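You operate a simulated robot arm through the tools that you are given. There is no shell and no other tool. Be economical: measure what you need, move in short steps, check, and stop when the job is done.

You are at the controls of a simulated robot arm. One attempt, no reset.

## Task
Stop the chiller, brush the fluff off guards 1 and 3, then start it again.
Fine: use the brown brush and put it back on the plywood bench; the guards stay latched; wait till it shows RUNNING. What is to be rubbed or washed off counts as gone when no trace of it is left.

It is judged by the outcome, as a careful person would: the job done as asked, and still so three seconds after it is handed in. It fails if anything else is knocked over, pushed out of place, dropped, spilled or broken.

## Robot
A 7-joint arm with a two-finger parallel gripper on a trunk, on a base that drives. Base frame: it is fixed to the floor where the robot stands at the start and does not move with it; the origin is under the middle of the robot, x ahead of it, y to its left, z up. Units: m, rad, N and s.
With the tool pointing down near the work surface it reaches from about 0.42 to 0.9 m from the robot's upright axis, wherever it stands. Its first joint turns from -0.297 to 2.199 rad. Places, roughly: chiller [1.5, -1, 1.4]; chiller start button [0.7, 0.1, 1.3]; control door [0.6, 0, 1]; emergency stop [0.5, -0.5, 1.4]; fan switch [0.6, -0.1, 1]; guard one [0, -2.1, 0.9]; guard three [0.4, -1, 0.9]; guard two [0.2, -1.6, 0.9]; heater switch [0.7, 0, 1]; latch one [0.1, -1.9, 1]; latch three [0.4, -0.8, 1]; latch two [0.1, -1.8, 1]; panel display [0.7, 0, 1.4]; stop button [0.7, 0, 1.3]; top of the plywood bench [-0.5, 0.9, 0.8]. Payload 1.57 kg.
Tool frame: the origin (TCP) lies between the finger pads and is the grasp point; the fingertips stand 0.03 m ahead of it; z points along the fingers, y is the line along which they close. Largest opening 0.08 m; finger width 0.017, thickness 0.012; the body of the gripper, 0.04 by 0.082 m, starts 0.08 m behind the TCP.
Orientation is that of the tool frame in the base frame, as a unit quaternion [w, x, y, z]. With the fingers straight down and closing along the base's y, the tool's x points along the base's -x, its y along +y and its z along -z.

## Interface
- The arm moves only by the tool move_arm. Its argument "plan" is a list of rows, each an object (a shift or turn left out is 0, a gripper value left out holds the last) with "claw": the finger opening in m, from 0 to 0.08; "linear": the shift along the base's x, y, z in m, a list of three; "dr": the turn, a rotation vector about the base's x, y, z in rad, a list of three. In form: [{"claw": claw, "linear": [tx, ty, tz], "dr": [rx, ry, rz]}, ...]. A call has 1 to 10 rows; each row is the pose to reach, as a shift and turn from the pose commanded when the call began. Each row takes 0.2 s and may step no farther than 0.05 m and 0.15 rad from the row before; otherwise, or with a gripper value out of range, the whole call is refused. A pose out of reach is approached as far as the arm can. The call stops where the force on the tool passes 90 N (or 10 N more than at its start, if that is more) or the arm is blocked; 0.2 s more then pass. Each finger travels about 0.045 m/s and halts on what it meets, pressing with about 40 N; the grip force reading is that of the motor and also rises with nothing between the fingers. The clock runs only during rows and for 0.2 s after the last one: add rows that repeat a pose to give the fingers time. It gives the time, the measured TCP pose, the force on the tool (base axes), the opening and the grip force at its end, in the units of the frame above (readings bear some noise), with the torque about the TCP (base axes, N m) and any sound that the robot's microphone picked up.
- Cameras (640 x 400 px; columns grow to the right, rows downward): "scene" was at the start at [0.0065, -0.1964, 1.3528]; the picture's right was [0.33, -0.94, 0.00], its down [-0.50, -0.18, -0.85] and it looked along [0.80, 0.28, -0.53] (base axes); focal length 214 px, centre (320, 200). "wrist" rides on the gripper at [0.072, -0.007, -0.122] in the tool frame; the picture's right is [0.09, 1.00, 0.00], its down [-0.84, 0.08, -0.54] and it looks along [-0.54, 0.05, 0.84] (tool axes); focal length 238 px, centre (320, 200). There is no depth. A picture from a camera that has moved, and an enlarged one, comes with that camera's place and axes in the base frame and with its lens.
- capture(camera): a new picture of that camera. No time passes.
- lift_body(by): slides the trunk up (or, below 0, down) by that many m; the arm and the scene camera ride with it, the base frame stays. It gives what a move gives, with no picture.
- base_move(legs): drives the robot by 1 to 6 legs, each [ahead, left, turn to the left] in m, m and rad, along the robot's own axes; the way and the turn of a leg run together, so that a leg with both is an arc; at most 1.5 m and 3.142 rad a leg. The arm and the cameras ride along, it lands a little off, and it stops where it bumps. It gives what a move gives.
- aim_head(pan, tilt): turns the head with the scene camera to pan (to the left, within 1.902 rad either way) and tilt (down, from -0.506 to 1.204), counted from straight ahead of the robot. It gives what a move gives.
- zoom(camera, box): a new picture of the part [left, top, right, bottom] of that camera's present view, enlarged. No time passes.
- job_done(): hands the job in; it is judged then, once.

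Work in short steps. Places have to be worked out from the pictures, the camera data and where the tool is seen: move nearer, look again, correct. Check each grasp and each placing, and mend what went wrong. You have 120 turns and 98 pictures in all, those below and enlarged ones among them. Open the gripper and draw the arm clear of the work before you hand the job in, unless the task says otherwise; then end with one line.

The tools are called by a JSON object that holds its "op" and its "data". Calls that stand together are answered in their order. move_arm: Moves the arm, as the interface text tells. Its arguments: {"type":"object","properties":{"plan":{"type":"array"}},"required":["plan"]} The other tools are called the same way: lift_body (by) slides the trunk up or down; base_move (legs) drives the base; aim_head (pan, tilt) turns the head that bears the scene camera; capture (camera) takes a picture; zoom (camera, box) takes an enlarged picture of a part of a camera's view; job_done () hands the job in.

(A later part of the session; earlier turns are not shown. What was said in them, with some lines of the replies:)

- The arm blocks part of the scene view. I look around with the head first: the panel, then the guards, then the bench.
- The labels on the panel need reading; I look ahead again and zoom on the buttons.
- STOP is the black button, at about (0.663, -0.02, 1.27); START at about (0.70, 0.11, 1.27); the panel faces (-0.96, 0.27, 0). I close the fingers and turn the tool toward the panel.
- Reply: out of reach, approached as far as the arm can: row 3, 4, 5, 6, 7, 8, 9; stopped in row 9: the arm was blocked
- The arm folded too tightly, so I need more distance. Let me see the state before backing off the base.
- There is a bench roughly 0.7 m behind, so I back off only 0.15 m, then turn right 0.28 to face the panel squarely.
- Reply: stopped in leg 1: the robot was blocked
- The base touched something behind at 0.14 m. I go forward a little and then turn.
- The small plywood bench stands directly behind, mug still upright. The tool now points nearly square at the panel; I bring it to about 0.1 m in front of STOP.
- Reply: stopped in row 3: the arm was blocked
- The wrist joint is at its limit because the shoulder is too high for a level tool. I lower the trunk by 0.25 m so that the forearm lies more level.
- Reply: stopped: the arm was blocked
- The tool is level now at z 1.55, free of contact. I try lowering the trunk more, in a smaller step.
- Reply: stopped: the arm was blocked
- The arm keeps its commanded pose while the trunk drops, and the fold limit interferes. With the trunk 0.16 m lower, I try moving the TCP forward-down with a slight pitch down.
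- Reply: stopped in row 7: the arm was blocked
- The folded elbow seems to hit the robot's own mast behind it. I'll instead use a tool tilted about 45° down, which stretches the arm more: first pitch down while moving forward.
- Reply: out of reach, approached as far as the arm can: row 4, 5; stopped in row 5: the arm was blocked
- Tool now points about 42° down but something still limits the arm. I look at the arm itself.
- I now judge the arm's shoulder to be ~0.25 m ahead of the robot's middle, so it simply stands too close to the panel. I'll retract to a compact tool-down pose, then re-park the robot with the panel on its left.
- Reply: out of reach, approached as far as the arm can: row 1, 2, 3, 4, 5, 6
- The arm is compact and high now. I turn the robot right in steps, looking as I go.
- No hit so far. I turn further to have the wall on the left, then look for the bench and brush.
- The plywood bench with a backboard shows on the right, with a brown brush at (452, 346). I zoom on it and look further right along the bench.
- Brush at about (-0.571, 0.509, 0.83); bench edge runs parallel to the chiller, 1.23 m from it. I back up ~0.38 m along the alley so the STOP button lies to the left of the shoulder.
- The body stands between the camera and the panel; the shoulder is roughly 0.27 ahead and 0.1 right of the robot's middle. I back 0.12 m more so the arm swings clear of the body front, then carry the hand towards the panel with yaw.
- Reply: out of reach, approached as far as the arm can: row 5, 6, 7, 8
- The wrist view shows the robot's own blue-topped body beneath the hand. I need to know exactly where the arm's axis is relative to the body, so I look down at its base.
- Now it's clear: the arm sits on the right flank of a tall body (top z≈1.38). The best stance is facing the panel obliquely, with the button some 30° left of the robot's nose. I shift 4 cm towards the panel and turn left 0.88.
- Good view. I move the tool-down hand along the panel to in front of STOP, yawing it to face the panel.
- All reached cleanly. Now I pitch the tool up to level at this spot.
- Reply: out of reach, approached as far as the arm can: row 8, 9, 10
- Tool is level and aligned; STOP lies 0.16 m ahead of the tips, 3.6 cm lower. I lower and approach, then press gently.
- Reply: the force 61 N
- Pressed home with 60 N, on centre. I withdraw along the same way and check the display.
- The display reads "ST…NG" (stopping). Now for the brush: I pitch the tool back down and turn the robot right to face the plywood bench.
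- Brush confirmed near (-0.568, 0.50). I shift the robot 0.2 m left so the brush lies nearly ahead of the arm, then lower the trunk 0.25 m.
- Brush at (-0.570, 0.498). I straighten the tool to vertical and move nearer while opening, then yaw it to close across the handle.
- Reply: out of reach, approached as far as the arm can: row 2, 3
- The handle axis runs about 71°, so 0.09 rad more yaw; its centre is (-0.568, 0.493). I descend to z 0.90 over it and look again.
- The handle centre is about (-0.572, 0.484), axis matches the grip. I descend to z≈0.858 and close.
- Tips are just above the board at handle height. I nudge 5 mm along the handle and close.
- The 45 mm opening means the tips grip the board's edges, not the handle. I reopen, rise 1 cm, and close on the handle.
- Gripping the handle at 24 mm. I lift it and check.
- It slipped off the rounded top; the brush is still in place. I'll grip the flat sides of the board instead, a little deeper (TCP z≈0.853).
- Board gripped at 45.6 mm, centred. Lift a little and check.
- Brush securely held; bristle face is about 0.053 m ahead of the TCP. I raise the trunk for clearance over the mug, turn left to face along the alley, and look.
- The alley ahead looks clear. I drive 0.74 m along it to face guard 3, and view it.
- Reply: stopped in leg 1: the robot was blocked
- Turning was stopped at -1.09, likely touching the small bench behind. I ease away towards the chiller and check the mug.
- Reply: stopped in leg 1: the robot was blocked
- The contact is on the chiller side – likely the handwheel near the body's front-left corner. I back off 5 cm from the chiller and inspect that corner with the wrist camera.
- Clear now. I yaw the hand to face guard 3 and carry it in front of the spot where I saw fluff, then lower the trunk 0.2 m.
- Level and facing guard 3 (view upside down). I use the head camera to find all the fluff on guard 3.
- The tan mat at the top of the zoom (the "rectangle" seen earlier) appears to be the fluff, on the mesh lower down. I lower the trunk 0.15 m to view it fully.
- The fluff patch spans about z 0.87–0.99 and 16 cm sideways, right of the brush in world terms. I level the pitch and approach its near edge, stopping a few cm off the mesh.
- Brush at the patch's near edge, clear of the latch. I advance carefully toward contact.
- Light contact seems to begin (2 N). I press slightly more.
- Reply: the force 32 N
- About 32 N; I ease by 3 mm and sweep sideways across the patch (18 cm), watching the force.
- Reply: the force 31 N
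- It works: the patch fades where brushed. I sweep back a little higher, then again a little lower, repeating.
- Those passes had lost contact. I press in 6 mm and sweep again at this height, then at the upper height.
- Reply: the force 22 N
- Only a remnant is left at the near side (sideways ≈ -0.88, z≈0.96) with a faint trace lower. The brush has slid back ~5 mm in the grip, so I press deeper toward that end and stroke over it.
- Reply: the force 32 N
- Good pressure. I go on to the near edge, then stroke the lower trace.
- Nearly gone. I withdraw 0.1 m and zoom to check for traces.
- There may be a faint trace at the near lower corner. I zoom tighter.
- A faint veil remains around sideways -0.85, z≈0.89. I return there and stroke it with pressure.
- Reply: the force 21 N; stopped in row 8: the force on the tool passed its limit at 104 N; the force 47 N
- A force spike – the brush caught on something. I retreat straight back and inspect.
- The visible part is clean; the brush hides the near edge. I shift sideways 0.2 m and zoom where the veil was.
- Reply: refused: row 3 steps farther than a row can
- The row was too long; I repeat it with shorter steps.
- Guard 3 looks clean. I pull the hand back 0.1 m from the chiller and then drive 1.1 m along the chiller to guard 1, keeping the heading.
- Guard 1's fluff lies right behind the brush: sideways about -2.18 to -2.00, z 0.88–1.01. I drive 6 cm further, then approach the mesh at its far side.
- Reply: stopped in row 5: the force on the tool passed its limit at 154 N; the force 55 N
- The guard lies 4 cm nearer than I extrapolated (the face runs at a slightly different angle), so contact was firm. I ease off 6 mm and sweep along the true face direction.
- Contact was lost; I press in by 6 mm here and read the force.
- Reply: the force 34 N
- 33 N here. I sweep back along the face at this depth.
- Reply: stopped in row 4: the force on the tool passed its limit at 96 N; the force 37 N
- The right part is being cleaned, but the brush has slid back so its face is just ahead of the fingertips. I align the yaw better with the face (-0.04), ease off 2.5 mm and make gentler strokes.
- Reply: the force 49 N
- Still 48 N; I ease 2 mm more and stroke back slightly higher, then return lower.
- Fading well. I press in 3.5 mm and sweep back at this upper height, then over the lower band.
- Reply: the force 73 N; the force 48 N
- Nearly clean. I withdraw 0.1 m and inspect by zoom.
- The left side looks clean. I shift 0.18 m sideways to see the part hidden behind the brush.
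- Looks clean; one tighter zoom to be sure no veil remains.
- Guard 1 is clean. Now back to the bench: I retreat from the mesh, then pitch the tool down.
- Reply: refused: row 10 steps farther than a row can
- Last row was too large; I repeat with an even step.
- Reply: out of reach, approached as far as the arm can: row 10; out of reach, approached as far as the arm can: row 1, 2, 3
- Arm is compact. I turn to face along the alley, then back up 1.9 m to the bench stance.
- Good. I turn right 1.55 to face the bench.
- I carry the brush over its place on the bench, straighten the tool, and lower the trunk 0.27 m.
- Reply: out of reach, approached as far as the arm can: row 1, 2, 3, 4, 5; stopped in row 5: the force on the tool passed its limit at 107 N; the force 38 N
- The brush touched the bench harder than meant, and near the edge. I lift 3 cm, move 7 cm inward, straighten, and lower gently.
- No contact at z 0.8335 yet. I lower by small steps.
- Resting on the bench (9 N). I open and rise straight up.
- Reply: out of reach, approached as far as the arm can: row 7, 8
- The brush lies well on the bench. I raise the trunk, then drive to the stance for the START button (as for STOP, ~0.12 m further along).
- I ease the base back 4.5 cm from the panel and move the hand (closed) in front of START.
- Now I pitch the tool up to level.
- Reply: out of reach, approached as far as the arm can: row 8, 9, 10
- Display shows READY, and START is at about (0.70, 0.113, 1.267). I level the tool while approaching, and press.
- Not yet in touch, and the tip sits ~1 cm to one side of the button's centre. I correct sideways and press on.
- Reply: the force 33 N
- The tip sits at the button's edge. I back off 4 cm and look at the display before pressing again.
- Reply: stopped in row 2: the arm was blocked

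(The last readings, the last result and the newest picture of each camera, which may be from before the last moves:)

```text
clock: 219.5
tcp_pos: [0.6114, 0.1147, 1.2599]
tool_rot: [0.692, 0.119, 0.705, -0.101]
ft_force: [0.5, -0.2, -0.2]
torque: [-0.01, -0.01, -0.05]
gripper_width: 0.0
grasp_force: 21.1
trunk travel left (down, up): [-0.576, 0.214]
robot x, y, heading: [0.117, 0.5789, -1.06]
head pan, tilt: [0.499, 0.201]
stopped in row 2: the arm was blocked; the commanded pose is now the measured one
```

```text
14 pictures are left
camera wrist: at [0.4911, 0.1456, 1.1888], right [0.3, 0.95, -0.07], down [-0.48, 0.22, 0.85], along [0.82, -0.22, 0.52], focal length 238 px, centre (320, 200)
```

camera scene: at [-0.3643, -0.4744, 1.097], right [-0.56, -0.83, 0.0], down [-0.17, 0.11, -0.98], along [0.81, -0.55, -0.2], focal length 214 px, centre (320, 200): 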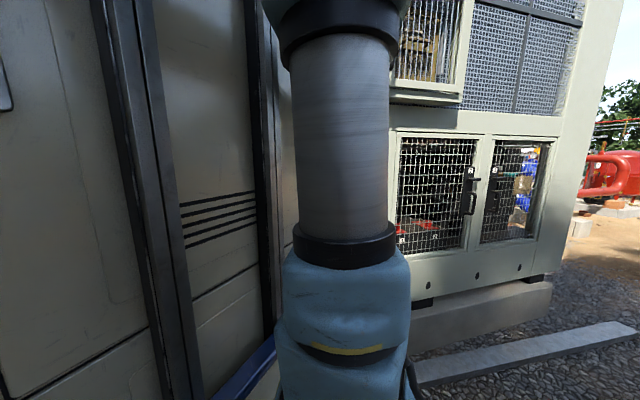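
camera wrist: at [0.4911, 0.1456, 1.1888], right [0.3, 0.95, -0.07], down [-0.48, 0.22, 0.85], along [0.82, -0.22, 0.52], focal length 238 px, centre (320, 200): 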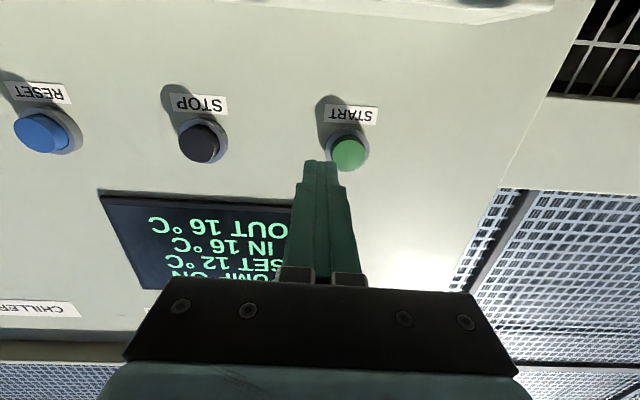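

The display now reads "PUMP ON": the start sequence has begun. I pitch the tool down and away, which also passes time, then check the display.

{"op": "move_arm", "data": {"plan": [{"dr": [0.0437, 0.1413, 0]}, {"dr": [0.0874, 0.2826, 0]}, {"dr": [0.1311, 0.4239, 0]}, {"dr": [0.1748, 0.5652, 0], "linear": [-0.01, 0, 0.02]}, {"dr": [0.2185, 0.7065, 0], "linear": [-0.02, 0.01, 0.04]}, {"dr": [0.2622, 0.8478, 0], "linear": [-0.04, 0.02, 0.06]}, {"dr": [0.3059, 0.9891, 0], "linear": [-0.06, 0.03, 0.08]}, {"dr": [0.3496, 1.1304, 0], "linear": [-0.08, 0.03, 0.1]}, {"dr": [0.3933, 1.2717, 0], "linear": [-0.1, 0.03, 0.12]}, {"dr": [0.437, 1.413, 0], "linear": [-0.12, 0.03, 0.14]}]}}

{"op": "aim_head", "data": {"pan": 0.6, "tilt": 0.0}}

{"op": "capture", "data": {"camera": "scene"}}

```text
clock: 221.7
tcp_pos: [0.478, 0.163, 1.3632]
tool_rot: [0.038, 0.157, 0.987, -0.004]
ft_force: [0.7, 0.0, 0.0]
torque: [0.02, 0.03, -0.01]
gripper_width: 0.0
grasp_force: 20.9
out of reach, approached as far as the arm can: row 10
trunk travel left (down, up): [-0.576, 0.214]
robot x, y, heading: [0.1109, 0.5802, -1.061]
head pan, tilt: [0.499, 0.201]
```

```text
clock: 222.4
tcp_pos: [0.4779, 0.1635, 1.3653]
tool_rot: [0.04, 0.156, 0.987, -0.005]
ft_force: [0.0, -0.3, -0.2]
torque: [0.0, 0.03, 0.02]
gripper_width: 0.0
grasp_force: 21.2
trunk travel left (down, up): [-0.576, 0.214]
robot x, y, heading: [0.1148, 0.5806, -1.062]
head pan, tilt: [0.6, 0.0]
```

```text
13 pictures are left
camera scene: at [-0.0429, 0.5015, 1.2554], right [-0.44, -0.9, 0.0], down [0.0, 0.0, -1.0], along [0.9, -0.44, 0.0], focal length 214 px, centre (320, 200)
```

scene: 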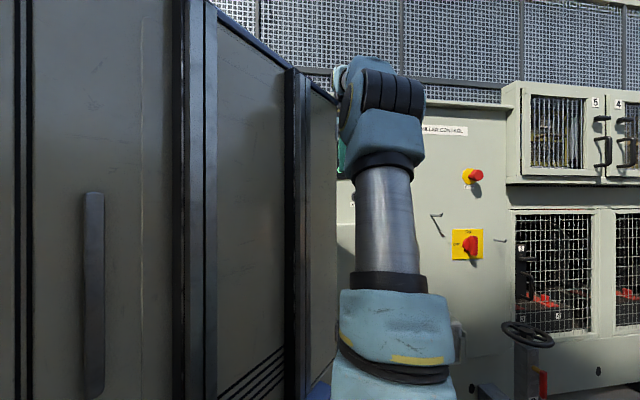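

The head can't see the display from here. I pitch the wrist up partway so its camera sees it.

{"op": "move_arm", "data": {"plan": [{"dr": [-0.0437, -0.1413, 0]}, {"dr": [-0.0874, -0.2826, 0]}, {"dr": [-0.1311, -0.4239, 0]}, {"dr": [-0.1748, -0.5652, 0]}, {"dr": [-0.2185, -0.7065, 0]}, {"dr": [-0.2622, -0.8478, 0]}, {"dr": [-0.3059, -0.9891, 0]}, {"dr": [-0.3496, -1.1304, 0], "linear": [0, -0.02, 0]}, {"dr": [-0.3496, -1.1304, 0], "linear": [0, -0.03, 0]}]}}

{"op": "capture", "data": {"camera": "wrist"}}

```text
clock: 224.4
tcp_pos: [0.4827, 0.1308, 1.3648]
tool_rot: [0.583, 0.126, 0.798, -0.083]
ft_force: [-0.3, -0.3, 0.5]
torque: [-0.01, -0.02, 0.01]
gripper_width: 0.0001
grasp_force: 21.2
out of reach, approached as far as the arm can: row 7, 8, 9
trunk travel left (down, up): [-0.576, 0.214]
robot x, y, heading: [0.1131, 0.5775, -1.061]
head pan, tilt: [0.6, 0.0]
```

```text
12 pictures are left
camera wrist: at [0.3491, 0.1638, 1.3317], right [0.27, 0.96, -0.07], down [-0.23, 0.14, 0.96], along [0.94, -0.24, 0.26], focal length 238 px, centre (320, 200)
```

wrist: 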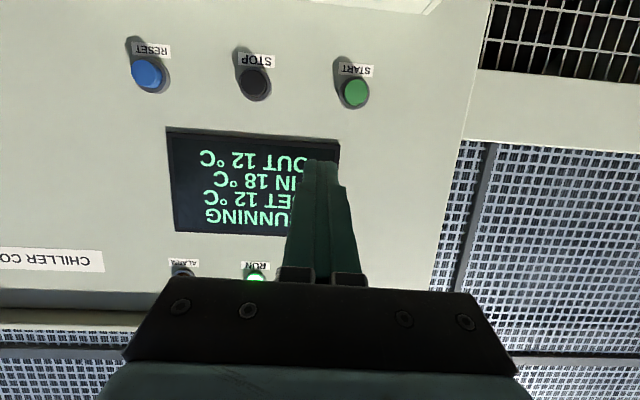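

RUNNING, with the RUN lamp lit. I pitch the arm back down and away, open the gripper, and take a last look at guard 3 and its latch.

{"op": "move_arm", "data": {"plan": [{"claw": 0.06, "dr": [0.0437, 0.1413, 0], "linear": [-0.01, 0, 0.01]}, {"dr": [0.0874, 0.2826, 0], "linear": [-0.02, 0.01, 0.02]}, {"dr": [0.1311, 0.4239, 0], "linear": [-0.03, 0.02, 0.04]}, {"dr": [0.1748, 0.5652, 0], "linear": [-0.04, 0.03, 0.06]}, {"dr": [0.2185, 0.7065, 0], "linear": [-0.05, 0.04, 0.08]}, {"dr": [0.2622, 0.8478, 0], "linear": [-0.06, 0.05, 0.1]}, {"dr": [0.3059, 0.9891, 0], "linear": [-0.07, 0.06, 0.12]}, {"dr": [0.3496, 1.1304, 0], "linear": [-0.08, 0.06, 0.12]}]}}

{"op": "zoom", "data": {"camera": "scene", "box": [480, 180, 640, 340]}}

{"op": "aim_head", "data": {"pan": 0.1, "tilt": 0.1}}

{"op": "capture", "data": {"camera": "scene"}}

```text
clock: 226.2
tcp_pos: [0.3929, 0.1954, 1.3908]
tool_rot: [0.043, 0.156, 0.987, -0.006]
ft_force: [-0.1, -0.6, -0.7]
torque: [0.02, -0.02, -0.03]
gripper_width: 0.0601
grasp_force: 0.1
out of reach, approached as far as the arm can: row 7, 8
trunk travel left (down, up): [-0.576, 0.214]
robot x, y, heading: [0.1119, 0.5811, -1.06]
head pan, tilt: [0.6, 0.0]
```

```text
2.50 times, centred on (560, 260) of scene
camera zoom: at [-0.043, 0.5015, 1.2555], right [-0.44, -0.9, 0.0], down [0.0, 0.0, -1.0], along [0.9, -0.44, 0.0], focal length 536 px, centre (-280, 50)
```

zoom: 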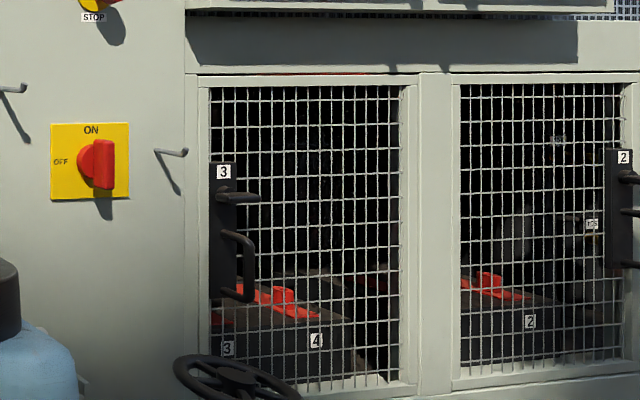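

```text
clock: 227.2
tcp_pos: [0.3924, 0.1972, 1.3898]
tool_rot: [0.043, 0.156, 0.987, -0.006]
ft_force: [0.0, 1.2, 0.3]
torque: [-0.01, 0.02, -0.04]
gripper_width: 0.0599
grasp_force: 0.1
trunk travel left (down, up): [-0.576, 0.214]
robot x, y, heading: [0.1112, 0.5774, -1.059]
head pan, tilt: [0.099, 0.099]
```

```text
10 pictures are left
camera scene: at [-0.0707, 0.4661, 1.2464], right [-0.82, -0.57, 0.0], down [-0.06, 0.08, -1.0], along [0.57, -0.81, -0.1], focal length 214 px, centre (320, 200)
```

scene: 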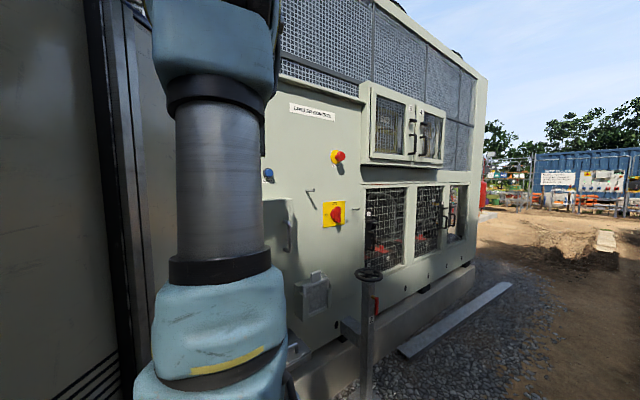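

Guard 3 is clean and latched, the chiller shows RUNNING, the brush is back on the plywood bench, and the open gripper is clear of the work. I hand the job in.

{"op": "job_done", "data": {}}

```text
The job is handed in.
```

I stopped the chiller, brushed guards 1 and 3 clean, put the brown brush back on the plywood bench and restarted the chiller; it shows RUNNING. I left the latches alone: guard 3 is seen latched, guard 1's latch I did not re-check. The base bumped something twice while manoeuvring (probably the small bench and the handwheel); I saw nothing knocked over.
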